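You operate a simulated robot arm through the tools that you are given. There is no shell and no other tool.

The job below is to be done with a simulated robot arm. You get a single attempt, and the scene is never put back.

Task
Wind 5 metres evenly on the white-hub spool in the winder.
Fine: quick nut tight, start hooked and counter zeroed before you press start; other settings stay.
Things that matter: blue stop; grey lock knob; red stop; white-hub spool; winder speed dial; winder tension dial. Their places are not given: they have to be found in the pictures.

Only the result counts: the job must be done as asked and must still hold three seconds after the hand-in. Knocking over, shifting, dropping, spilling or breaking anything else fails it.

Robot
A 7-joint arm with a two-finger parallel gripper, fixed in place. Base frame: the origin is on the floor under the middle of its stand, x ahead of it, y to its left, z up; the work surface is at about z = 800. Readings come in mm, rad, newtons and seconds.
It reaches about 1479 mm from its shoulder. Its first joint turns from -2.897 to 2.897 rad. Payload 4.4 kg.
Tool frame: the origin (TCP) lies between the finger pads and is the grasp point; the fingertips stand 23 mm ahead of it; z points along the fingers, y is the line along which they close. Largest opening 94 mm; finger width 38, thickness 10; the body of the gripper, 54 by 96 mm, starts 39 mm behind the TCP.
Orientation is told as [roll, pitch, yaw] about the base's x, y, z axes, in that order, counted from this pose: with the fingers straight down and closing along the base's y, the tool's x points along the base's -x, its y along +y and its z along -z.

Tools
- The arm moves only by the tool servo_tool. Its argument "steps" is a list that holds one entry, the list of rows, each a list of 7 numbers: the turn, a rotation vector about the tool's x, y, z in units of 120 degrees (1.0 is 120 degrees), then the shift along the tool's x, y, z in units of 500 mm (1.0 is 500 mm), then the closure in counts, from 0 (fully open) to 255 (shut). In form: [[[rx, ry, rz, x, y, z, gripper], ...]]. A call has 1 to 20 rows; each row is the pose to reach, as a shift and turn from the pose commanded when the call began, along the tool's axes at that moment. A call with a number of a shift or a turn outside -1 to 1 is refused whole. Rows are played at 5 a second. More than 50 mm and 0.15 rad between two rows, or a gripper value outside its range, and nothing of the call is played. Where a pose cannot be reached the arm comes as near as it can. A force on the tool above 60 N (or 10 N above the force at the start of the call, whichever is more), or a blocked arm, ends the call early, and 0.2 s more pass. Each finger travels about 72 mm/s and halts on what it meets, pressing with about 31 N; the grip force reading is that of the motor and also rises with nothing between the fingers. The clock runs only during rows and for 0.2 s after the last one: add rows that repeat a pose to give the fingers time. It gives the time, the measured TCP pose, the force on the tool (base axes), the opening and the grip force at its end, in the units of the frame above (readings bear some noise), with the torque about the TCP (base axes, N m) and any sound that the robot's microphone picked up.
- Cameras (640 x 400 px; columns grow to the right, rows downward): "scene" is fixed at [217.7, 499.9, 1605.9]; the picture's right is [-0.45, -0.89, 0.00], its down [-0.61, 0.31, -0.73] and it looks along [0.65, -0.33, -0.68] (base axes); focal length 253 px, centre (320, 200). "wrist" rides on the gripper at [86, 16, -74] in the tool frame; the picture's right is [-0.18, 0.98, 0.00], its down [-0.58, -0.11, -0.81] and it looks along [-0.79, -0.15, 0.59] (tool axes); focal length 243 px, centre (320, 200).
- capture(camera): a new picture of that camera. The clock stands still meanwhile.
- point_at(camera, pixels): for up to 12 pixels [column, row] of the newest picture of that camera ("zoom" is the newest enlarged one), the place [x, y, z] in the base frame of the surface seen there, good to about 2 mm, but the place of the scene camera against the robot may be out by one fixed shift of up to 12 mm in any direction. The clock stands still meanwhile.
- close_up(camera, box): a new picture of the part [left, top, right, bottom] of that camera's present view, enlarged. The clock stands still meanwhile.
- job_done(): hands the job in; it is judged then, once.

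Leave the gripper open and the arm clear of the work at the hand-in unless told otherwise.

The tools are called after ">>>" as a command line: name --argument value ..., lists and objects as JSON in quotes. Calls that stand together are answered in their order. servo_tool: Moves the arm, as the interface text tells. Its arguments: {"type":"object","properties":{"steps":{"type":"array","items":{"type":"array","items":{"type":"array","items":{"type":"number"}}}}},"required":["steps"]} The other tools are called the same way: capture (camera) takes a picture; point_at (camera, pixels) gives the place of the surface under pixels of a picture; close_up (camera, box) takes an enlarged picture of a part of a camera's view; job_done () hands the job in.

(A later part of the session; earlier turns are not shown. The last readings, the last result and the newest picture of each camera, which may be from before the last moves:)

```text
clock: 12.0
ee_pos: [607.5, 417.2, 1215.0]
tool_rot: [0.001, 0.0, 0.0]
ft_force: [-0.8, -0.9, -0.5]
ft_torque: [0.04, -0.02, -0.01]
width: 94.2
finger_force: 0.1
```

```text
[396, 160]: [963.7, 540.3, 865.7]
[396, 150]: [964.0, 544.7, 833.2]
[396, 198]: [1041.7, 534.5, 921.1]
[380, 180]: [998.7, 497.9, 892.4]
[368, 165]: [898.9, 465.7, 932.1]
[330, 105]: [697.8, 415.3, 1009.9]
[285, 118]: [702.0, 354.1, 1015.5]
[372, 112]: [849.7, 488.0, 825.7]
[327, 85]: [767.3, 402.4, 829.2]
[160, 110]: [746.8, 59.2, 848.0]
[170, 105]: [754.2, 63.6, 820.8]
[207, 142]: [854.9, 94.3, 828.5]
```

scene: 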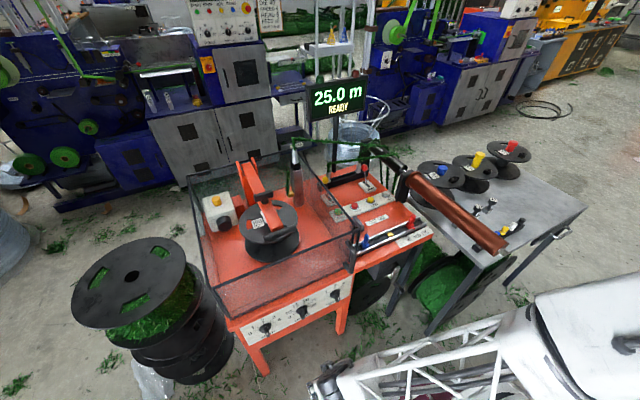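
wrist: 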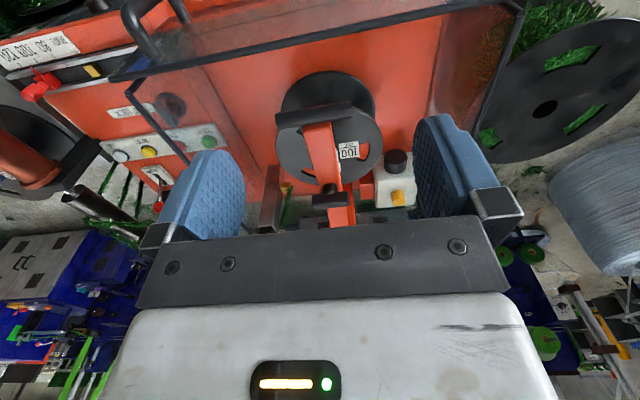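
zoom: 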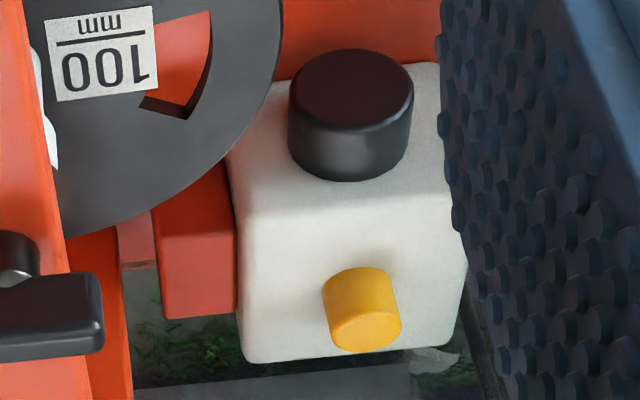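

The T-nut bar spans y=362–420 at z≈1050, with its stem on the arm at z=1019. Now I'll zoom on the tinsel start at the post's yellow clip, around wrist (282,187), and on the levers.

>>> close_up --camera "wrist" --box '[250, 150, 310, 230]'

>>> close_up --camera "scene" --box '[280, 130, 340, 215]'

>>> close_up --camera "scene" --box '[320, 140, 400, 200]'

>>> close_up --camera "scene" --box '[440, 120, 540, 190]'

>>> close_up --camera "scene" --box '[450, 180, 540, 250]'

```text
5.00 times, centred on (280, 190) of wrist
```

zoom: 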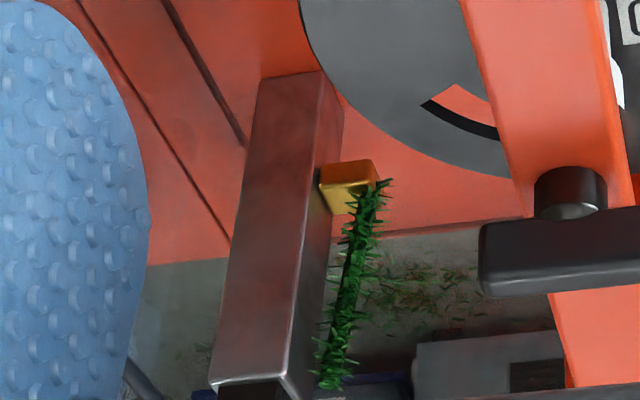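

```text
4.71 times, centred on (310, 172) of scene
```

zoom: 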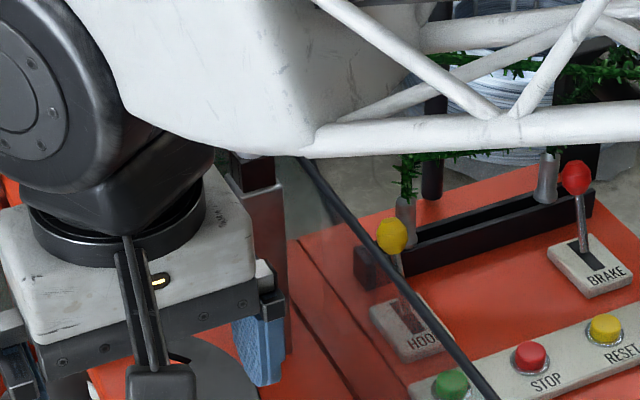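

```text
6.67 times, centred on (360, 170) of scene
```

zoom: 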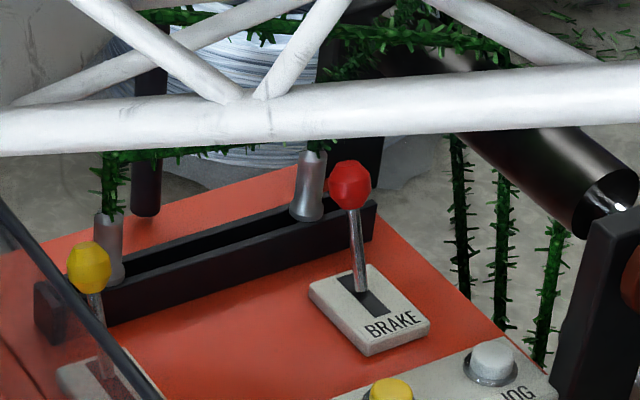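

```text
5.71 times, centred on (490, 155) of scene
```

zoom: 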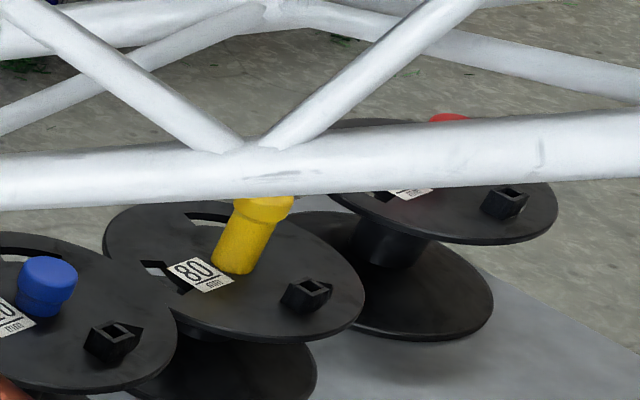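

```text
5.71 times, centred on (495, 215) of scene
```

zoom: 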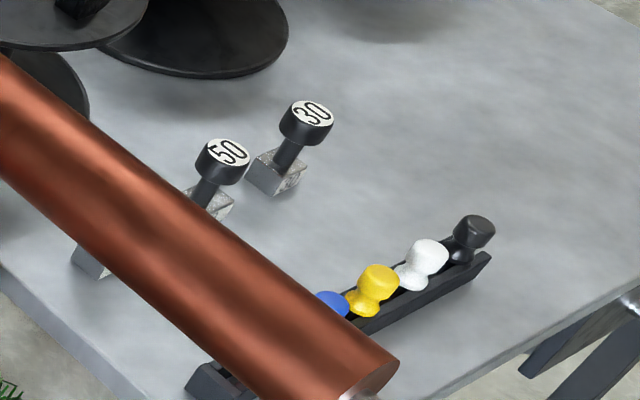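

The tinsel's start hangs in the yellow clip on the post and isn't on the spool. The HOOK and BRAKE levers both lean backwards. I'll now get the T-nut bar's exact extents before testing whether it's tight.

>>> close_up --camera "wrist" --box '[305, 175, 353, 215]'

>>> point_at --camera "zoom" --pixels '[[160, 225], [160, 260], [160, 300], [400, 215], [400, 290], [280, 240], [280, 270], [280, 300], [280, 315], [420, 300], [150, 320], [270, 160]]'

```text
10.00 times, centred on (329, 195) of wrist
```

zoom: 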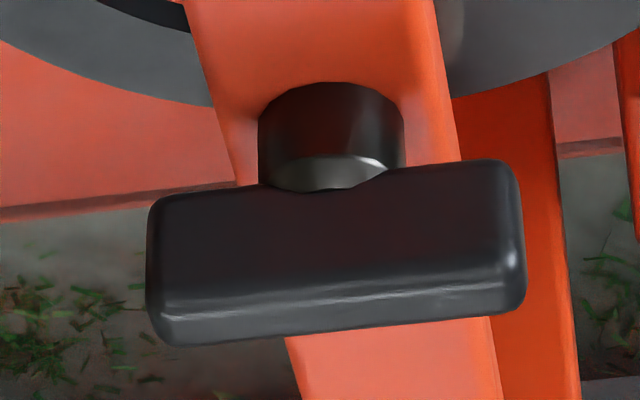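

```text
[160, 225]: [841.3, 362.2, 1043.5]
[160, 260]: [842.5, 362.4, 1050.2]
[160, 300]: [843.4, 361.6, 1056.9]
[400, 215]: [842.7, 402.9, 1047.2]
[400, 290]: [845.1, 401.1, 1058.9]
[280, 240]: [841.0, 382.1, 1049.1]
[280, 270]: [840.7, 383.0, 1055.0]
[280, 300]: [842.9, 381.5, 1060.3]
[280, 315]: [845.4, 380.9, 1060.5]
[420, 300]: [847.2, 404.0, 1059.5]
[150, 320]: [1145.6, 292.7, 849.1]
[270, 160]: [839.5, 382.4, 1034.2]
```

The T-bar runs y=360–424 (centre about 391), top z≈1060, front face x≈841, so its centre is about x=850. I'll go above it with the gripper turned 90° so the fingers close along x across the bar, staying at z≈1150 for now.

>>> servo_tool --steps '[[[0, 0, -0.0625, -0.0404, -0.0044, 0.0108, 0], [0, 0, -0.125, -0.0808, -0.0087, 0.0217, 0], [0, 0, -0.1875, -0.1212, -0.0131, 0.0325, 0], [0, 0, -0.25, -0.1617, -0.0175, 0.0433, 0], [0, 0, -0.3125, -0.2021, -0.0218, 0.0542, 0], [0, 0, -0.375, -0.2425, -0.0262, 0.065, 0], [0, 0, -0.4375, -0.2829, -0.0306, 0.0758, 0], [0, 0, -0.5, -0.3233, -0.0349, 0.0867, 0], [0, 0, -0.5625, -0.3637, -0.0393, 0.0975, 0], [0, 0, -0.625, -0.4042, -0.0437, 0.1083, 0], [0, 0, -0.6875, -0.4446, -0.048, 0.1192, 0], [0, 0, -0.75, -0.485, -0.0524, 0.13, 0], [0, 0, -0.75, -0.485, -0.0524, 0.13, 0]]]'

>>> capture --camera "wrist"

>>> capture --camera "scene"

```text
clock: 14.8
ee_pos: [852.1, 387.5, 1151.5]
tool_rot: [0.0, 0.001, 1.573]
ft_force: [-0.2, -0.1, -0.5]
ft_torque: [0.0, 0.0, 0.02]
width: 94.1
finger_force: 0.0
```

```text
taken
```

wrist: 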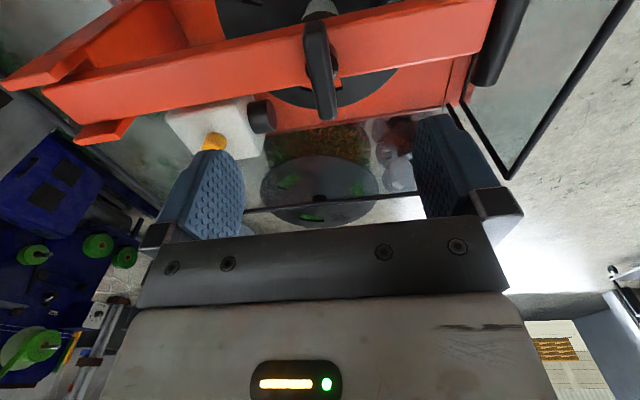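

```text
taken
```

scene: 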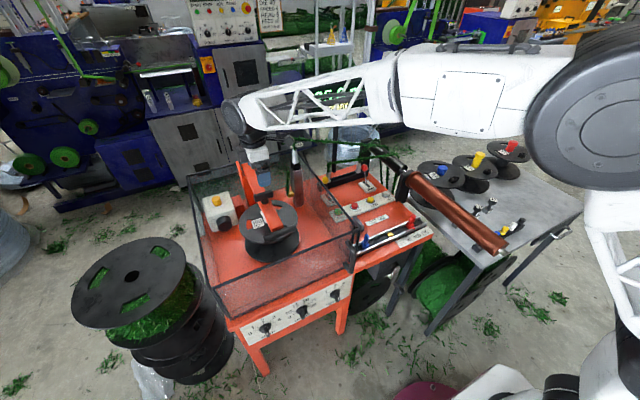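

Good side view. I'll zoom on the T-nut and hub from here, at about wrist (320,60), to judge the gap.

>>> close_up --camera "wrist" --box '[270, 0, 380, 130]'

>>> point_at --camera "wrist" --pixels '[[316, 40], [330, 40], [323, 60], [308, 60], [337, 60], [325, 110], [336, 75], [320, 10], [320, 20], [300, 30], [370, 20], [325, 90]]'

```text
3.08 times, centred on (325, 65) of wrist
```

zoom: 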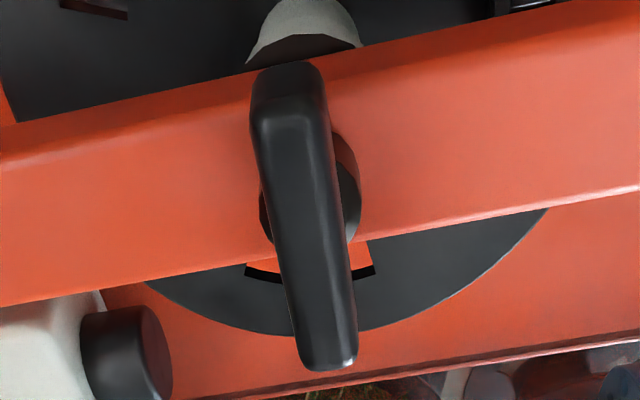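

```text
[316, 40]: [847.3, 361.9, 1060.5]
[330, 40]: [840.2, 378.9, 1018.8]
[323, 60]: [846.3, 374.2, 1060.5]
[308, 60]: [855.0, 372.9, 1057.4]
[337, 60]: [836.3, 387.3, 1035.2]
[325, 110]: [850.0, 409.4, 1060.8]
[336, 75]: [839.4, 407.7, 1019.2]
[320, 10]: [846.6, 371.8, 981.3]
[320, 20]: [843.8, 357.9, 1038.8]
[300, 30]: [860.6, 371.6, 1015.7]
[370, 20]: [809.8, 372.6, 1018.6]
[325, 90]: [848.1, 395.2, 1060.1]
```

The bar lies along y with x centre ≈848. I'll descend about 98 mm so the fingers straddle the bar (tips at z≈1029, above the arm's top at 1019).

>>> servo_tool --steps '[[[0, 0, 0, 0, 0, 0.05, 0], [0, 0, 0, 0, 0, 0.1, 0], [0, 0, 0, 0, 0, 0.15, 0], [0, 0, 0, 0, 0, 0.196, 0], [0, 0, 0, 0, 0, 0.196, 0]]]'

>>> capture --camera "wrist"

>>> close_up --camera "scene" --box '[230, 130, 310, 230]'

```text
clock: 16.0
ee_pos: [850.0, 388.3, 1050.8]
tool_rot: [0.001, 0.0, 1.572]
ft_force: [0.9, 0.5, -0.2]
ft_torque: [-0.01, 0.01, 0.0]
width: 94.0
finger_force: 0.1
```

```text
taken
```

wrist: 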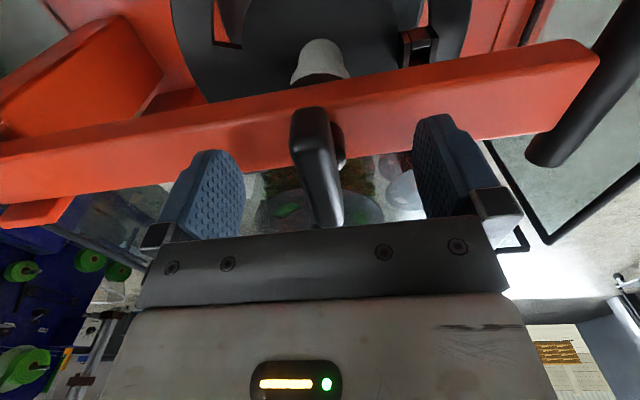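

```text
4.00 times, centred on (270, 180) of scene
```

zoom: 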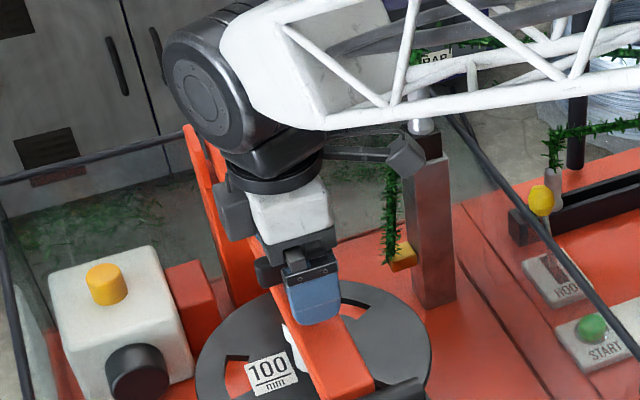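

The fingers straddle the bar. I'll zoom on the hub under the arm for a gap check before gripping.

>>> close_up --camera "wrist" --box '[270, 20, 380, 240]'

>>> point_at --camera "wrist" --pixels '[[320, 50], [320, 65], [320, 76], [320, 82], [300, 110], [325, 125], [340, 150], [312, 200], [330, 210]]'

```text
1.82 times, centred on (325, 130) of wrist
```

zoom: 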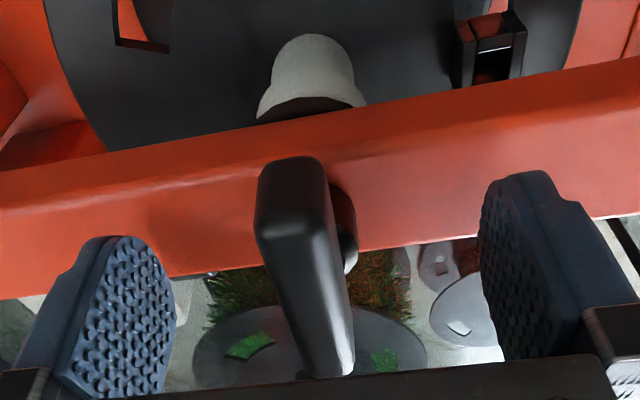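

```text
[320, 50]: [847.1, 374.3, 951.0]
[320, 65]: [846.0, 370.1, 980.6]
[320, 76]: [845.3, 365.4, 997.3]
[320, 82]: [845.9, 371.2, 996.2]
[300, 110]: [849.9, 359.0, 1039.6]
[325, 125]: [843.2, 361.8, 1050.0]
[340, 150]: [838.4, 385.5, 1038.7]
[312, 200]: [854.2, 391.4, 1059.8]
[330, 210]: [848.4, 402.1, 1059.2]
```

The black presser cone is on the white hub. Now I close on the bar.

>>> servo_tool --steps '[[[0, 0, 0, 0, 0, 0, 80], [0, 0, 0, 0, 0, 0, 150], [0, 0, 0, 0, 0, 0, 255], [0, 0, 0, 0, 0, 0, 255], [0, 0, 0, 0, 0, 0, 255], [0, 0, 0, 0, 0, 0, 255]]]'

```text
clock: 17.4
ee_pos: [850.3, 389.2, 1052.3]
tool_rot: [0.0, -0.002, 1.569]
ft_force: [-26.6, -5.9, 2.5]
ft_torque: [-0.41, 0.13, 0.01]
width: 16.1
finger_force: 45.1
```

The bar is gripped (16.1 mm), with a side load of −27 N in x, so the bar sits slightly towards −x. I'll shift 2 mm that way, then test with a small clockwise turn (seen from above) and watch the torque.

>>> servo_tool --steps '[[[0, 0, 0, 0, 0.003, 0, 255], [0, 0, 0, 0, 0.004, 0, 255], [0, 0, 0.02, 0, 0.004, 0, 255], [0, 0, 0.04, 0, 0.004, 0, 255], [0, 0, 0.04, 0, 0.004, 0, 255]]]'

```text
clock: 18.6
ee_pos: [850.2, 389.4, 1052.1]
tool_rot: [-0.002, -0.001, 1.487]
ft_force: [48.7, 29.4, -11.6]
ft_torque: [0.3, 0.33, -0.06]
width: 16.0
finger_force: 45.1
```

The nut turned 0.08 rad with almost no torque (−0.06 N m), so it's loose. I'll re-centre slightly (+1.3 x, +1 y) and keep turning clockwise while watching the torque.

>>> servo_tool --steps '[[[0, 0, 0, -0.0022, -0.0024, 0, 255], [0, 0, 0.02, -0.0022, -0.0024, 0, 255], [0, 0, 0.04, -0.0022, -0.0024, 0, 255], [0, 0, 0.06, -0.0022, -0.0024, 0, 255], [0, 0, 0.08, -0.0022, -0.0024, 0, 255], [0, 0, 0.1, -0.0022, -0.0024, 0, 255], [0, 0, 0.12, -0.0022, -0.0024, 0, 255], [0, 0, 0.12, -0.0022, -0.0024, 0, 255]]]'

```text
clock: 20.4
ee_pos: [850.2, 388.1, 1051.9]
tool_rot: [-0.001, -0.001, 1.237]
ft_force: [0.1, -27.4, -3.7]
ft_torque: [-1.01, 0.44, 0.01]
width: 16.1
finger_force: 45.0
```

Still almost no torque at 0.33 rad turned. I'll correct y by −0.5 mm and continue.

>>> servo_tool --steps '[[[0, 0, 0.02, 0.0009, -0.0003, 0, 255], [0, 0, 0.045, 0.0009, -0.0003, 0, 255], [0, 0, 0.07, 0.0009, -0.0003, 0, 255], [0, 0, 0.095, 0.0009, -0.0003, 0, 255], [0, 0, 0.12, 0.0009, -0.0003, 0, 255], [0, 0, 0.145, 0.0009, -0.0003, 0, 255], [0, 0, 0.17, 0.0009, -0.0003, 0, 255], [0, 0, 0.195, 0.0009, -0.0003, 0, 255], [0, 0, 0.22, 0.0009, -0.0003, 0, 255], [0, 0, 0.22, 0.0009, -0.0003, 0, 255]]]'

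>>> close_up --camera "wrist" --box '[150, 0, 490, 240]'

```text
clock: 22.6
ee_pos: [848.3, 387.7, 1052.6]
tool_rot: [0.0, 0.0, 0.774]
ft_force: [-3.5, -4.5, -6.9]
ft_torque: [-0.67, 1.22, -0.01]
width: 16.1
finger_force: 45.2
```

```text
1.67 times, centred on (320, 120) of wrist
```

zoom: 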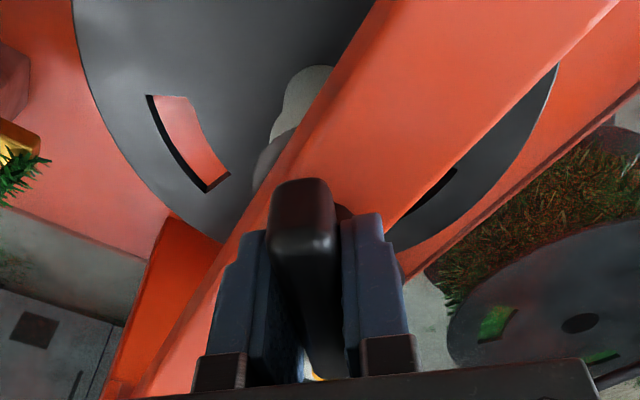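

The bar follows the fingers and has turned 0.8 rad. I'll continue clockwise.

>>> servo_tool --steps '[[[0, 0, 0.025, 0, 0, 0, 255], [0, 0, 0.05, 0, 0, 0, 255], [0, 0, 0.075, 0, 0, 0, 255], [0, 0, 0.1, 0, 0, 0, 255], [0, 0, 0.125, 0, 0, 0, 255], [0, 0, 0.15, 0, 0, 0, 255], [0, 0, 0.175, 0, 0, 0, 255], [0, 0, 0.2, 0, 0, 0, 255], [0, 0, 0.225, 0, 0, 0, 255], [0, 0, 0.25, 0, 0, 0, 255], [0, 0, 0.25, 0, 0, 0, 255]]]'

```text
clock: 25.0
ee_pos: [849.4, 389.6, 1053.7]
tool_rot: [0.0, -0.002, 0.25]
ft_force: [-25.2, -5.5, 3.9]
ft_torque: [0.24, -0.18, 0.03]
width: 15.7
finger_force: 45.0
```

Still free at 1.32 rad turned. Continuing.

>>> servo_tool --steps '[[[0, 0, 0.025, 0, 0, 0, 255], [0, 0, 0.05, 0, 0, 0, 255], [0, 0, 0.075, 0, 0, 0, 255], [0, 0, 0.1, 0, 0, 0, 255], [0, 0, 0.125, 0, 0, 0, 255], [0, 0, 0.15, 0, 0, 0, 255], [0, 0, 0.175, 0, 0, 0, 255], [0, 0, 0.2, 0, 0, 0, 255], [0, 0, 0.225, 0, 0, 0, 255], [0, 0, 0.25, 0, 0, 0, 255], [0, 0, 0.25, 0, 0, 0, 255]]]'

>>> capture --camera "wrist"

```text
clock: 27.4
ee_pos: [849.9, 390.9, 1052.4]
tool_rot: [0.0, 0.001, -0.271]
ft_force: [2.9, 43.8, 1.0]
ft_torque: [-0.21, -0.68, 0.02]
width: 15.8
finger_force: 44.8
```

```text
taken
```

wrist: 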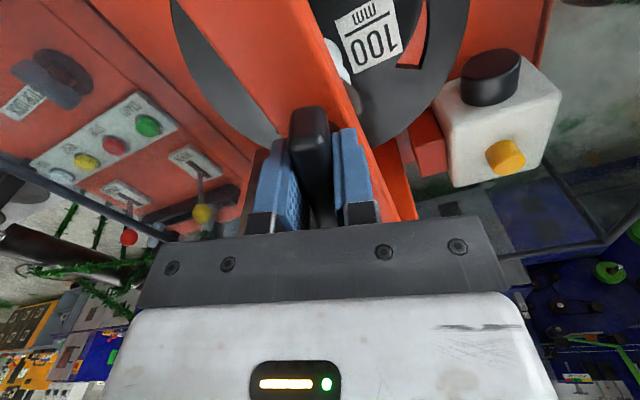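

It still turns freely at 1.84 rad, with no stop felt yet. I'll continue with a small y correction of +0.7 mm.

>>> servo_tool --steps '[[[0, 0, 0.025, 0.0004, 0.0013, 0, 255], [0, 0, 0.05, 0.0004, 0.0013, 0, 255], [0, 0, 0.075, 0.0004, 0.0013, 0, 255], [0, 0, 0.1, 0.0004, 0.0013, 0, 255], [0, 0, 0.125, 0.0004, 0.0013, 0, 255], [0, 0, 0.15, 0.0004, 0.0013, 0, 255], [0, 0, 0.175, 0.0004, 0.0013, 0, 255], [0, 0, 0.2, 0.0004, 0.0013, 0, 255], [0, 0, 0.225, 0.0004, 0.0013, 0, 255], [0, 0, 0.25, 0.0004, 0.0013, 0, 255], [0, 0, 0.25, 0.0004, 0.0013, 0, 255]]]'

```text
clock: 29.8
ee_pos: [849.7, 390.7, 1052.8]
tool_rot: [0.0, 0.0, -0.796]
ft_force: [18.8, 38.7, -0.5]
ft_torque: [-0.59, -0.82, 2.04]
width: 18.6
finger_force: 44.7
```

The torque rose to 2.0 N m and the fingers were forced slightly apart (18.6 mm), so the nut has met its clockwise stop and is tight. I'll open the fingers and lift straight up 100 mm.

>>> servo_tool --steps '[[[0, 0, 0, 0, 0, 0, 255], [0, 0, 0, 0, 0, 0, 120], [0, 0, 0, 0, 0, 0, 0], [0, 0, 0, 0, 0, 0, 0], [0, 0, 0, 0, 0, -0.06, 0], [0, 0, 0, 0, 0, -0.13, 0], [0, 0, 0, 0, 0, -0.2, 0], [0, 0, 0, 0, 0, -0.2, 0]]]'

>>> capture --camera "wrist"

>>> capture --camera "scene"

```text
clock: 31.6
ee_pos: [851.4, 388.4, 1151.4]
tool_rot: [-0.001, 0.0, -0.795]
ft_force: [0.1, 0.3, 0.1]
ft_torque: [0.0, -0.01, 0.0]
width: 94.0
finger_force: 0.1
```

```text
taken
```

wrist: 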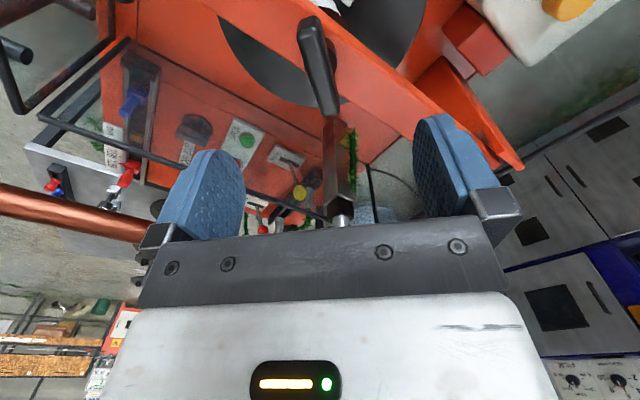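

```text
taken
```

scene: 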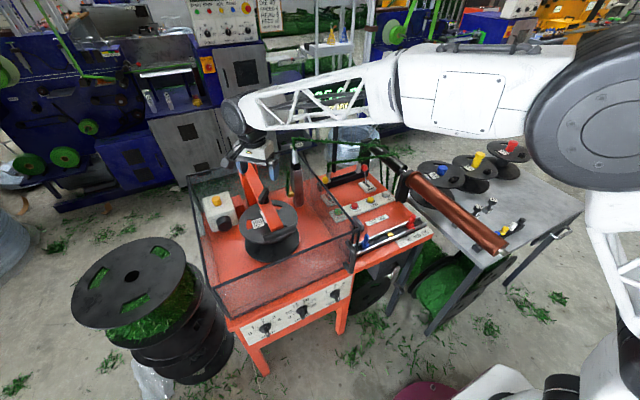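

I'll measure the bar's present direction and check that nothing else shifted.

>>> point_at --camera "wrist" --pixels '[[310, 25], [315, 45], [322, 75], [328, 105], [335, 25], [350, 60], [250, 150], [300, 192]]'

>>> close_up --camera "scene" --box '[230, 160, 310, 260]'

>>> close_up --camera "scene" --box '[290, 70, 370, 120]'

```text
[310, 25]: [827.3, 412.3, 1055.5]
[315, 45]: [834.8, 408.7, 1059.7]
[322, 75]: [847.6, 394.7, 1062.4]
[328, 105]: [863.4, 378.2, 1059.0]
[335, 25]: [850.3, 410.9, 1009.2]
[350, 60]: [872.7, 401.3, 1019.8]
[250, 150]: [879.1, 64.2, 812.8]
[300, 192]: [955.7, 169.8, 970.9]
```

```text
4.00 times, centred on (270, 210) of scene
```

zoom: 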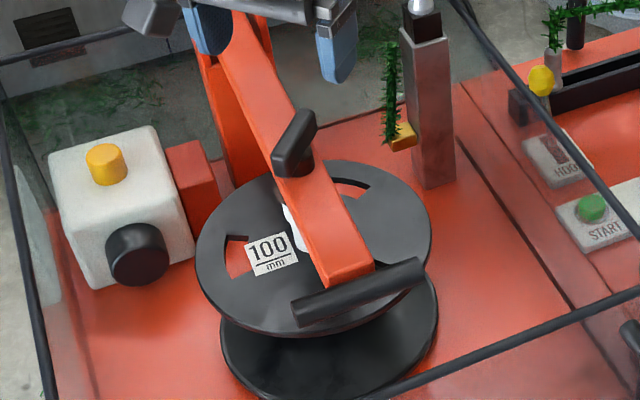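

```text
8.00 times, centred on (330, 95) of scene
```

zoom: 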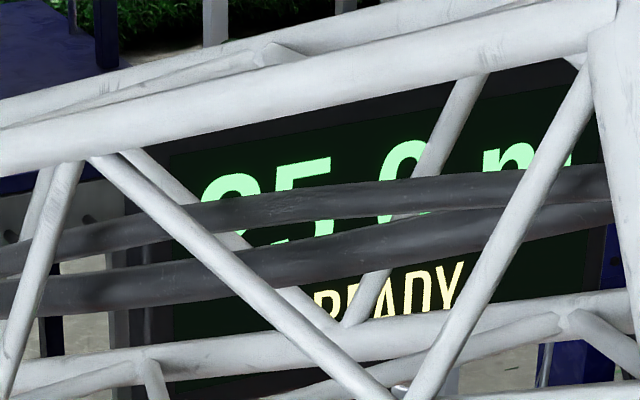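

The bar now lies about 45° across the arm. It turned 2.3 rad to its stop, and everything else looks unmoved. Next is the METRES dial: I'll back out at this height to x≈410 and turn the wrist back to neutral.

>>> servo_tool --steps '[[[0, 0, -0.038, 0.0602, -0.0642, 0, 0], [0, 0, -0.076, 0.1204, -0.1284, 0, 0], [0, 0, -0.114, 0.1806, -0.1926, 0, 0], [0, 0, -0.152, 0.2408, -0.2568, 0, 0], [0, 0, -0.19, 0.301, -0.321, 0, 0], [0, 0, -0.228, 0.3612, -0.3852, 0, 0], [0, 0, -0.266, 0.4214, -0.4494, 0, 0], [0, 0, -0.304, 0.4816, -0.5136, 0, 0], [0, 0, -0.342, 0.5418, -0.5778, 0, 0], [0, 0, -0.3796, 0.602, -0.642, 0, 0], [0, 0, -0.3796, 0.602, -0.642, 0, 0]]]'

```text
clock: 34.0
ee_pos: [406.6, 380.0, 1154.9]
tool_rot: [0.0, 0.0, -0.001]
ft_force: [-0.2, 0.1, 0.3]
ft_torque: [0.0, -0.02, 0.01]
width: 94.1
finger_force: 0.0
```

At (407, 380, 1155) with a neutral wrist. I'll descend 250 mm and pitch the tool 45° forward in free air.

>>> servo_tool --steps '[[[0, -0.05, 0, 0, 0, 0.065, 0], [0, -0.1, 0, 0, 0, 0.13, 0], [0, -0.15, 0, 0, 0, 0.195, 0], [0, -0.2, 0, 0, 0, 0.26, 0], [0, -0.25, 0, 0, 0, 0.325, 0], [0, -0.3, 0, 0, 0, 0.39, 0], [0, -0.35, 0, 0, 0, 0.45, 0], [0, -0.375, 0, 0, 0, 0.5, 0], [0, -0.375, 0, 0, 0, 0.5, 0]]]'

>>> capture --camera "scene"

```text
clock: 36.0
ee_pos: [409.0, 381.3, 903.3]
tool_rot: [-0.001, -0.785, -0.002]
ft_force: [-1.0, 0.3, 0.3]
ft_torque: [-0.02, -0.05, -0.01]
width: 94.1
finger_force: 0.0
```

```text
taken
```

scene: 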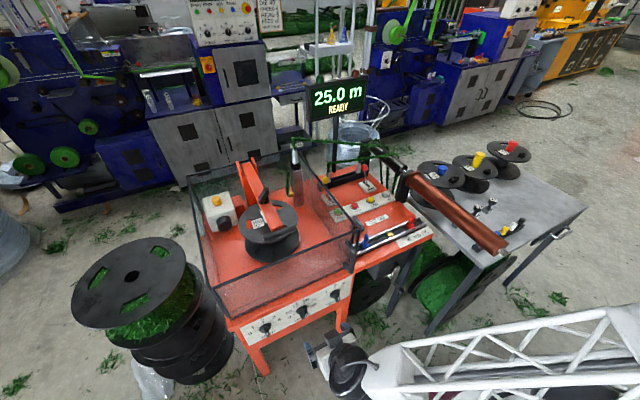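

Fine so far. I'll continue down to z≈653 and pitch to fully horizontal (fingers towards +x), still at x≈430, over 170 mm from the dials.

>>> servo_tool --steps '[[[0, -0.047, 0, 0.0406, 0, 0.0478, 0], [0, -0.094, 0, 0.0813, 0, 0.0955, 0], [0, -0.141, 0, 0.1219, 0, 0.1433, 0], [0, -0.188, 0, 0.1625, 0, 0.191, 0], [0, -0.235, 0, 0.2031, 0, 0.2388, 0], [0, -0.282, 0, 0.2438, 0, 0.2865, 0], [0, -0.329, 0, 0.2844, 0, 0.3343, 0], [0, -0.375, 0, 0.325, 0, 0.382, 0], [0, -0.375, 0, 0.325, 0, 0.382, 0]]]'

>>> capture --camera "wrist"

>>> capture --camera "scene"

```text
clock: 38.0
ee_pos: [429.9, 380.6, 651.8]
tool_rot: [2.789, -1.57, -2.791]
ft_force: [0.3, 1.2, -0.8]
ft_torque: [0.0, 0.0, -0.01]
width: 93.6
finger_force: 0.1
```

```text
taken
```

wrist: 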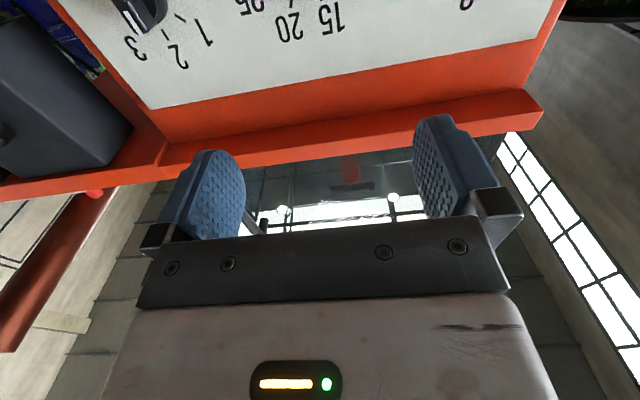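

```text
taken
```

scene: 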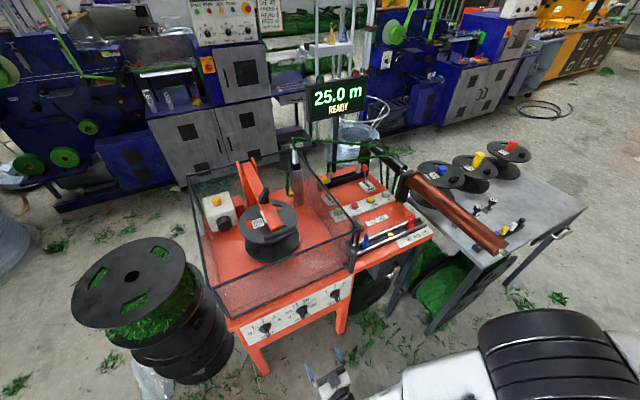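

The fingers now point at the panel. Next I'll roll 23° to match the METRES bar and move to x≈540, y=371, z=602.5, about 40 mm short of the knob.

>>> servo_tool --steps '[[[0, 0, 0.048, 0.0246, -0.0048, 0.055, 0], [0, 0, 0.096, 0.0493, -0.0096, 0.11, 0], [0, 0, 0.144, 0.0739, -0.0144, 0.165, 0], [0, 0, 0.1917, 0.0986, -0.0192, 0.22, 0], [0, 0, 0.1917, 0.0986, -0.0192, 0.22, 0]]]'

>>> capture --camera "wrist"

>>> close_up --camera "scene" --box '[250, 260, 370, 370]'

```text
clock: 39.2
ee_pos: [545.8, 445.0, 692.4]
tool_rot: [1.419, -1.34, -1.466]
ft_force: [-0.5, 0.5, 1.1]
ft_torque: [0.01, 0.03, -0.01]
width: 94.0
finger_force: 0.0
out of reach, approached as far as the arm can: row 1, 2, 3, 4, 5
```

```text
taken
```

wrist: 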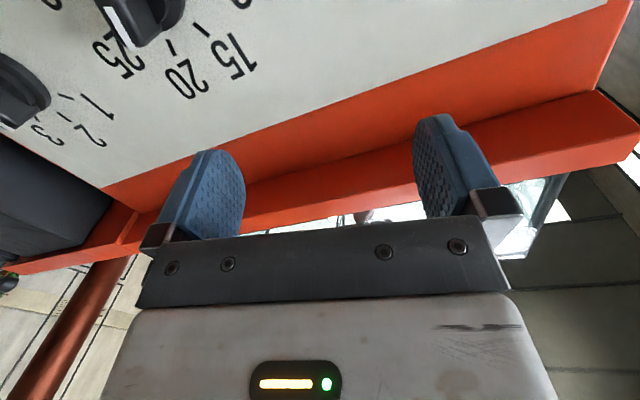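

```text
3.64 times, centred on (310, 315) of scene
```

zoom: 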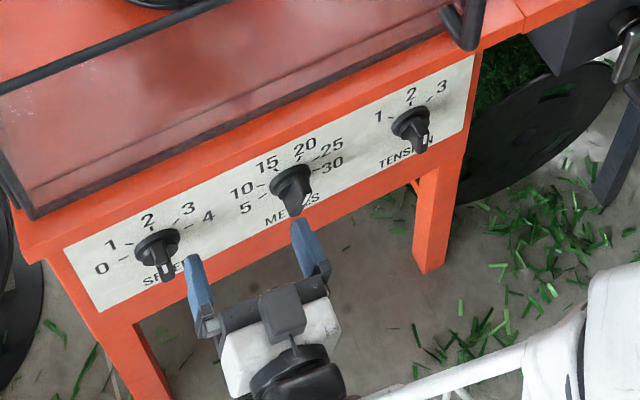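

The arm could not reach that pose and stopped as near as it could, at (546, 445, 692). Nothing was touched. I'll retreat straight away in free air, undoing that roll and shift.

>>> servo_tool --steps '[[[0, 0, -0.048, -0.0208, 0.014, -0.055, 0], [0, 0, -0.096, -0.0415, 0.028, -0.11, 0], [0, 0, -0.144, -0.0623, 0.042, -0.165, 0], [0, 0, -0.1917, -0.083, 0.056, -0.22, 0], [0, 0, -0.1917, -0.083, 0.056, -0.22, 0]]]'

>>> capture --camera "scene"

```text
clock: 40.4
ee_pos: [440.0, 461.9, 745.0]
tool_rot: [-1.376, -1.392, 1.334]
ft_force: [-0.2, 0.7, 0.3]
ft_torque: [-0.01, 0.0, 0.01]
width: 94.0
finger_force: 0.0
```

```text
taken
```

scene: 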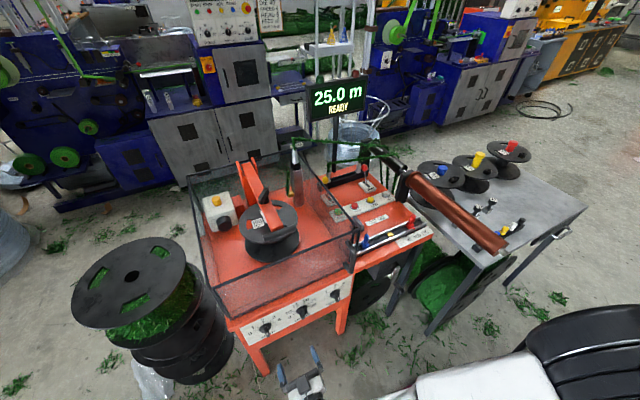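

The retreat worked (440, 462, 745). A fully horizontal pose is at the wrist limit down there, so I'll use a 50° downward-forward tilt and push the knob's bar instead. I'll take that tilt at (470, 371, 720).

>>> servo_tool --steps '[[[-0.008, 0.0524, 0.0122, 0.013, -0.028, 0.0116, 0], [-0.0161, 0.1048, 0.0244, 0.0261, -0.056, 0.0233, 0], [-0.0241, 0.1572, 0.0366, 0.0391, -0.084, 0.0349, 0], [-0.0321, 0.2097, 0.0487, 0.0521, -0.112, 0.0465, 0], [-0.0402, 0.2621, 0.0609, 0.0652, -0.14, 0.0582, 0], [-0.0482, 0.3145, 0.0731, 0.0782, -0.168, 0.0698, 0], [-0.0482, 0.3145, 0.0731, 0.0782, -0.168, 0.0698, 0]]]'

>>> capture --camera "wrist"

```text
clock: 42.0
ee_pos: [469.3, 370.4, 721.1]
tool_rot: [0.003, -0.872, -0.003]
ft_force: [-0.7, 1.0, 1.2]
ft_torque: [0.04, 0.02, 0.0]
width: 94.0
finger_force: 0.0
```

```text
taken
```

wrist: 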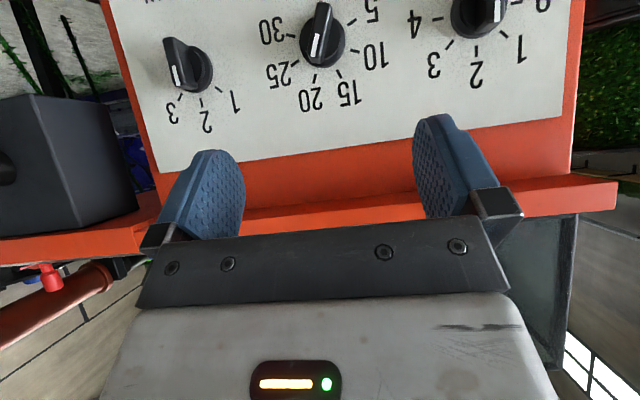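

Now I have the pose I want, and all three dials are clearly visible. I'll zoom in to read them and re-measure the METRES knob.

>>> close_up --camera "wrist" --box '[130, 0, 370, 150]'

>>> close_up --camera "wrist" --box '[400, 0, 560, 100]'

>>> point_at --camera "wrist" --pixels '[[322, 6], [315, 55], [318, 35], [340, 45], [345, 35], [318, 110], [310, 125], [320, 215], [330, 190], [480, 15]]'

```text
2.67 times, centred on (250, 75) of wrist
```

zoom: 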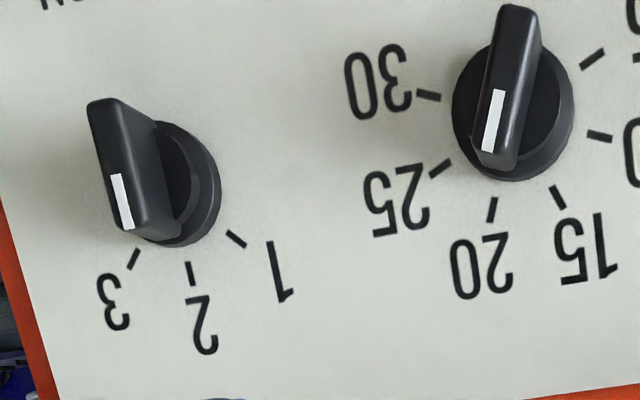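

```text
4.00 times, centred on (480, 50) of wrist
```

zoom: 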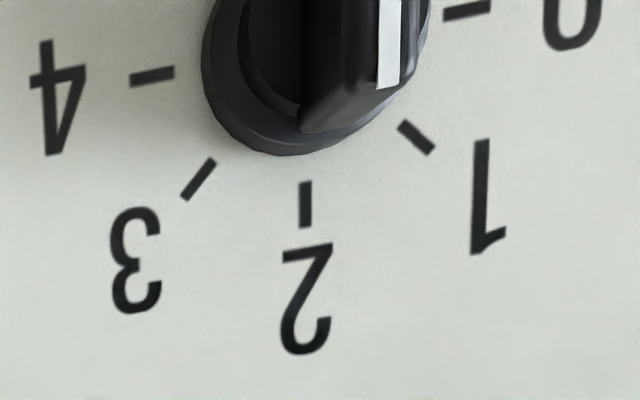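

```text
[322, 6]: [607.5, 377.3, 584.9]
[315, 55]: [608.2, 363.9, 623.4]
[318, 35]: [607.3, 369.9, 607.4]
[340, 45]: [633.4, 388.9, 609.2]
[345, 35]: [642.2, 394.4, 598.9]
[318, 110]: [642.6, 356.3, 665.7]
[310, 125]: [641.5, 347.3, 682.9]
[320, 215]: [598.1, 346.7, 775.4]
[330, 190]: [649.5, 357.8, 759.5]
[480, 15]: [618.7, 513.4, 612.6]
```

Tension points at about 2–3, speed at about 2, and METRES at 20. I won't touch speed or tension. I'll shut the fingers and place the closed tip just right of the METRES bar's upper end (TCP 597, 335, 633), leaving about 10 mm gap.

>>> servo_tool --steps '[[[0, 0, 0, -0.007, -0.0177, 0.0403, 120], [0, 0, 0, -0.014, -0.0354, 0.0806, 255], [0, 0, 0, -0.021, -0.0531, 0.1209, 255], [0, 0, 0, -0.028, -0.0708, 0.1612, 255], [0, 0, 0, -0.0285, -0.0708, 0.215, 255], [0, 0, 0, -0.029, -0.0708, 0.265, 255], [0, 0, 0, -0.0292, -0.0708, 0.3088, 255], [0, 0, 0, -0.0292, -0.0708, 0.3088, 255]]]'

>>> capture --camera "wrist"

>>> close_up --camera "wrist" --box '[240, 20, 420, 230]'

>>> close_up --camera "scene" --box '[270, 270, 350, 340]'

```text
clock: 43.8
ee_pos: [597.4, 335.8, 632.7]
tool_rot: [0.002, -0.873, 0.0]
ft_force: [-0.4, 0.1, -1.3]
ft_torque: [0.01, 0.01, 0.01]
width: 0.2
finger_force: 30.5
```

```text
taken
```

wrist: 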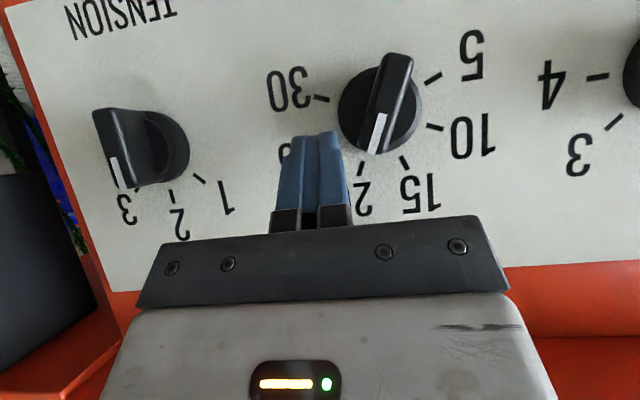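

```text
1.90 times, centred on (330, 125) of wrist
```

zoom: 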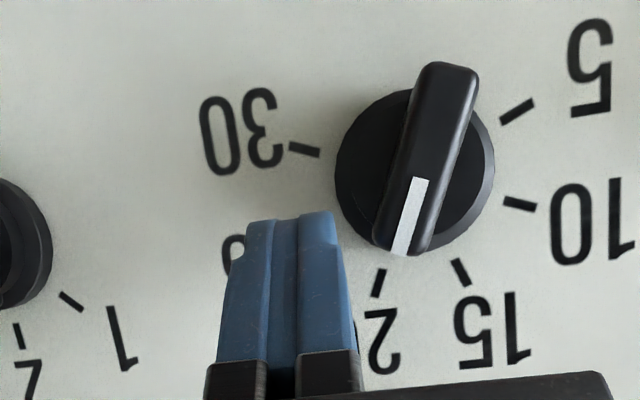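

```text
5.71 times, centred on (310, 305) of scene
```

zoom: 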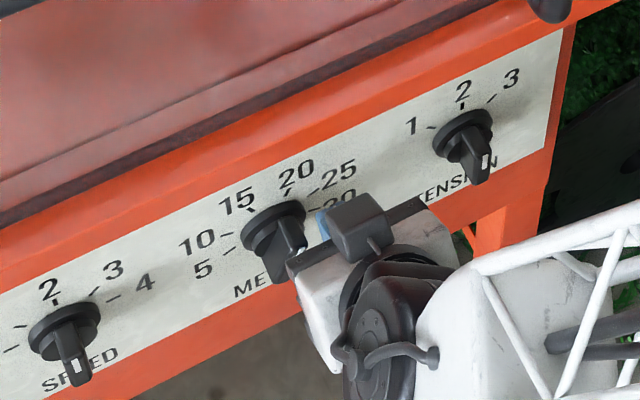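

Clear view: the finger is just right of the bar. I'll push in +y in small steps (25 mm) and then look.

>>> servo_tool --steps '[[[0, 0, 0, 0, 0.01, 0, 255], [0, 0, 0, 0, 0.02, 0, 255], [0, 0, 0, 0, 0.028, 0, 255], [0, 0, 0, 0, 0.036, 0, 255], [0, 0, 0, 0, 0.043, 0, 255], [0, 0, 0, 0, 0.05, 0, 255], [0, 0, 0, 0, 0.05, 0, 255]]]'

>>> close_up --camera "wrist" --box '[240, 20, 420, 230]'

```text
clock: 45.0
ee_pos: [597.4, 356.3, 633.7]
tool_rot: [0.001, -0.874, -0.004]
ft_force: [-19.9, -12.0, 22.6]
ft_torque: [-0.05, 0.18, 0.05]
width: 0.0
finger_force: 31.0
stopped in row 6: the force on the tool passed its limit at 70 N (the readings are from after the stop); the commanded pose is now the measured one
```

```text
1.90 times, centred on (330, 125) of wrist
```

zoom: 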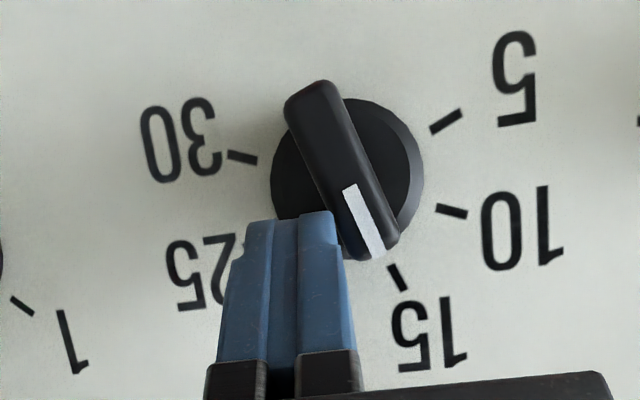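

The bar moved from 20 to about 15. The call stopped on force because the fingertip also touches the disc (−x/+z force). I'll pull back 4 mm along the finger, then push +y another 8 mm.

>>> servo_tool --steps '[[[0, 0, 0, 0, 0, -0.008, 255], [0, 0, 0, 0, 0, -0.008, 255], [0, 0, 0, 0, 0.004, -0.008, 255], [0, 0, 0, 0, 0.008, -0.008, 255], [0, 0, 0, 0, 0.012, -0.008, 255], [0, 0, 0, 0, 0.016, -0.008, 255], [0, 0, 0, 0, 0.016, -0.008, 255]]]'

>>> close_up --camera "wrist" --box '[240, 20, 420, 230]'

```text
clock: 46.6
ee_pos: [593.0, 364.4, 634.6]
tool_rot: [0.002, -0.874, -0.003]
ft_force: [-0.5, 0.1, 0.6]
ft_torque: [-0.03, 0.01, -0.01]
width: 0.0
finger_force: 30.7
```

```text
1.90 times, centred on (330, 125) of wrist
```

zoom: 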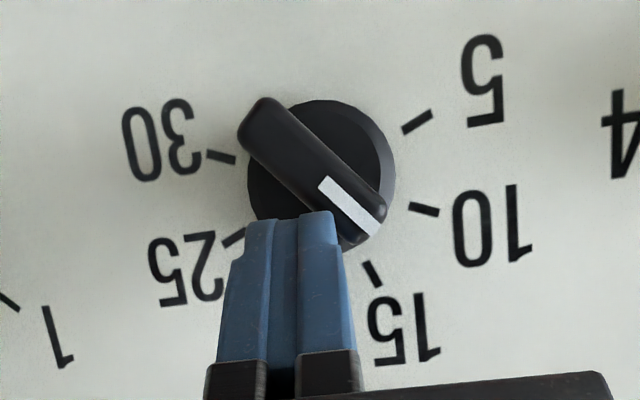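

The bar is now between 15 and 10 with no excess force. I'll push another 8 mm in +y.

>>> servo_tool --steps '[[[0, 0, 0, 0, 0.004, 0, 255], [0, 0, 0, 0, 0.008, 0, 255], [0, 0, 0, 0, 0.012, 0, 255], [0, 0, 0, 0, 0.016, 0, 255], [0, 0, 0, 0, 0.016, 0, 255]]]'

>>> close_up --camera "wrist" --box '[240, 20, 420, 230]'

```text
clock: 47.8
ee_pos: [593.5, 372.5, 635.4]
tool_rot: [0.001, -0.873, -0.003]
ft_force: [-0.2, 0.0, -0.6]
ft_torque: [-0.03, 0.02, -0.01]
width: 0.1
finger_force: 31.2
```

```text
1.90 times, centred on (330, 125) of wrist
```

zoom: 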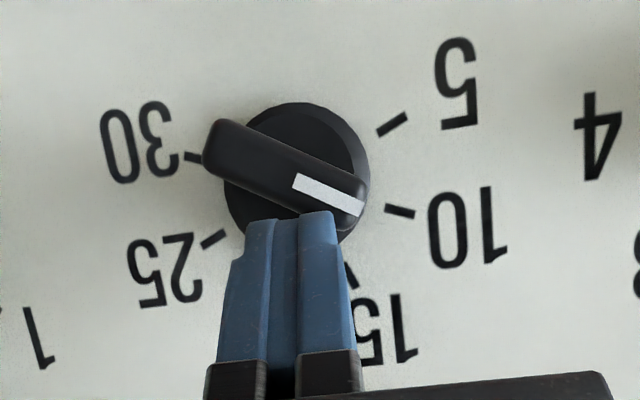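

The mark is now at about 10. To reach 5 I'll slide the finger left over the marked end (+18 mm in y), then press down 6 mm from above.

>>> servo_tool --steps '[[[0, 0, 0, 0, 0.009, 0, 255], [0, 0, 0, 0, 0.018, 0, 255], [0, 0, 0, 0, 0.027, 0, 255], [0, 0, 0, 0, 0.036, 0, 255], [0, 0, 0, 0, 0.036, 0, 255]]]'

>>> close_up --camera "wrist" --box '[240, 20, 420, 230]'

```text
clock: 49.0
ee_pos: [593.4, 390.7, 635.5]
tool_rot: [0.002, -0.875, -0.003]
ft_force: [0.8, -0.2, -0.3]
ft_torque: [0.01, 0.02, 0.01]
width: 0.0
finger_force: 31.2
```

```text
1.90 times, centred on (330, 125) of wrist
```

zoom: 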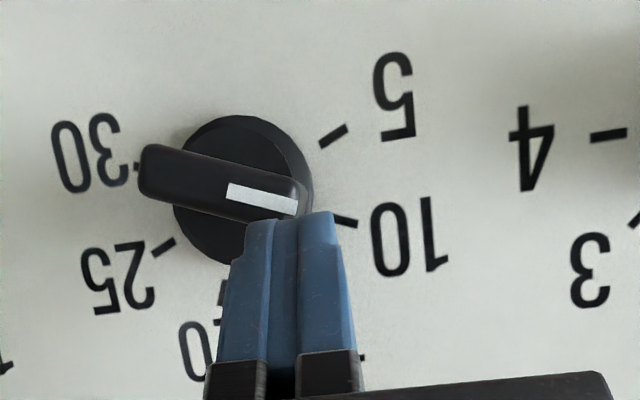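

The finger now overlaps the marked end from above. I'll press down 6 mm.

>>> servo_tool --steps '[[[0, 0, 0, 0.0031, 0, 0.0026, 255], [0, 0, 0, 0.0061, 0, 0.0051, 255], [0, 0, 0, 0.0092, 0, 0.0077, 255], [0, 0, 0, 0.0092, 0, 0.0077, 255]]]'

>>> close_up --camera "wrist" --box '[240, 20, 420, 230]'

```text
clock: 49.5
ee_pos: [592.3, 392.0, 632.4]
tool_rot: [0.002, -0.875, -0.002]
ft_force: [-11.8, 1.3, 8.0]
ft_torque: [-0.1, 0.08, 0.1]
width: 0.0
finger_force: 31.4
stopped in row 2: the force on the tool passed its limit at 72 N (the readings are from after the stop); the commanded pose is now the measured one
```

```text
1.90 times, centred on (330, 125) of wrist
```

zoom: 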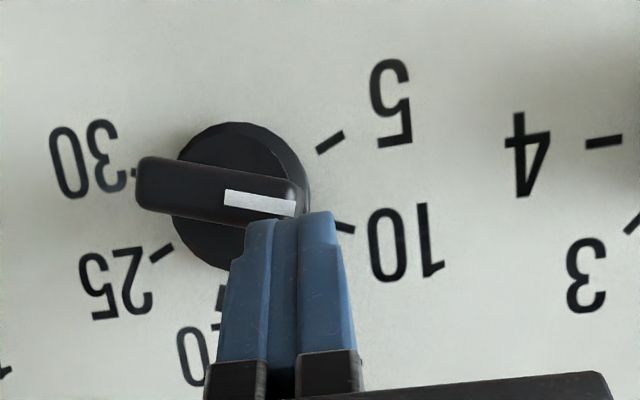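

The slanted fingertip face is wedging on the bar's front edge. I'll lift 16 mm, go forward 12 mm so the tip's lower corner sits above the bar, then press down in small steps.

>>> servo_tool --steps '[[[0, 0, 0, -0.0123, 0, -0.0103, 255], [0, 0, 0, -0.0245, 0, -0.0206, 255], [0, 0, 0, -0.0323, 0.003, -0.0114, 255], [0, 0, 0, -0.04, 0.006, -0.0022, 255], [0, 0, 0, -0.0335, 0.006, 0.0032, 255], [0, 0, 0, -0.027, 0.006, 0.0086, 255], [0, 0, 0, -0.0225, 0.006, 0.0125, 255], [0, 0, 0, -0.0225, 0.006, 0.0125, 255]]]'

>>> close_up --camera "wrist" --box '[240, 20, 420, 230]'

```text
clock: 51.4
ee_pos: [605.9, 394.8, 638.6]
tool_rot: [0.002, -0.876, -0.004]
ft_force: [0.3, 12.7, 3.9]
ft_torque: [0.37, -0.18, 0.05]
width: 0.0
finger_force: 31.1
```

```text
1.90 times, centred on (330, 125) of wrist
```

zoom: 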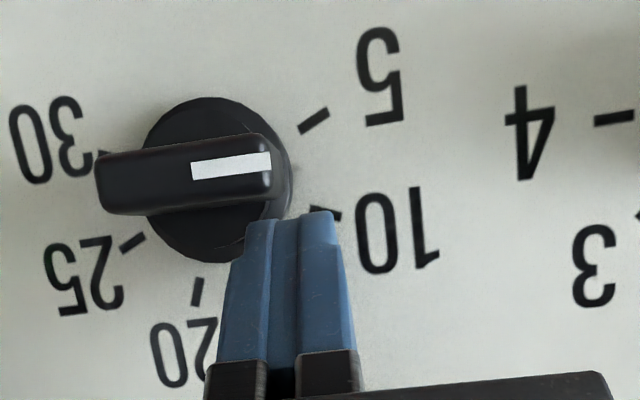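

The bar is about midway between 10 and 5. I'll press down 3 mm more.

>>> servo_tool --steps '[[[0, 0, 0, 0.0023, 0, 0.002, 255], [0, 0, 0, 0.0046, 0, 0.0039, 255], [0, 0, 0, 0.0046, 0, 0.0039, 255]]]'

>>> close_up --camera "wrist" --box '[240, 20, 420, 230]'

```text
clock: 52.1
ee_pos: [605.7, 396.1, 636.3]
tool_rot: [0.004, -0.876, -0.004]
ft_force: [4.6, 28.7, 12.9]
ft_torque: [0.67, -0.47, 0.16]
width: 0.0
finger_force: 31.3
```

```text
1.90 times, centred on (330, 125) of wrist
```

zoom: 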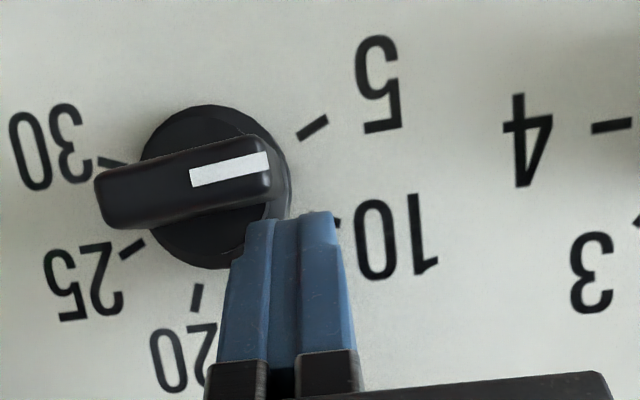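

The tip is catching the bar's rounded end (side force 29 N). I'll lift 4 mm, move 7 mm right for more overlap, and press down again.

>>> servo_tool --steps '[[[0, 0, 0, -0.0061, 0, -0.0051, 255], [0, 0, 0, -0.0061, -0.007, -0.0051, 255], [0, 0, 0, -0.0061, -0.014, -0.0051, 255], [0, 0, 0, -0.003, -0.014, -0.0025, 255], [0, 0, 0, 0, -0.014, 0, 255], [0, 0, 0, 0.0023, -0.014, 0.002, 255], [0, 0, 0, 0.0023, -0.014, 0.002, 255]]]'

>>> close_up --camera "wrist" --box '[240, 20, 420, 230]'

```text
clock: 52.9
ee_pos: [606.6, 392.5, 641.9]
tool_rot: [0.01, -0.877, -0.003]
ft_force: [-1.8, 6.3, 3.3]
ft_torque: [0.19, 0.07, 0.0]
width: 0.0
finger_force: 30.8
stopped in row 3: the force on the tool passed its limit at 68 N (the readings are from after the stop); the commanded pose is now the measured one
```

```text
1.90 times, centred on (330, 125) of wrist
```

zoom: 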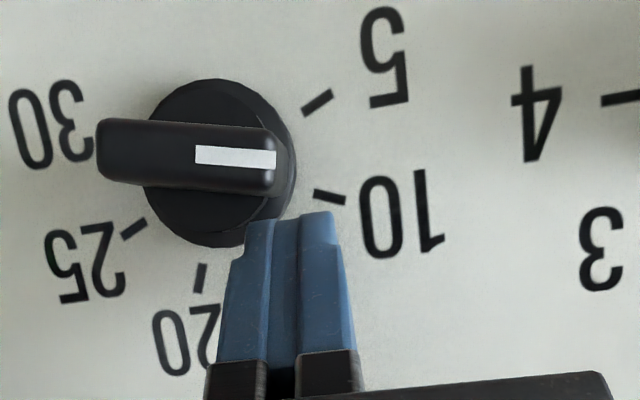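

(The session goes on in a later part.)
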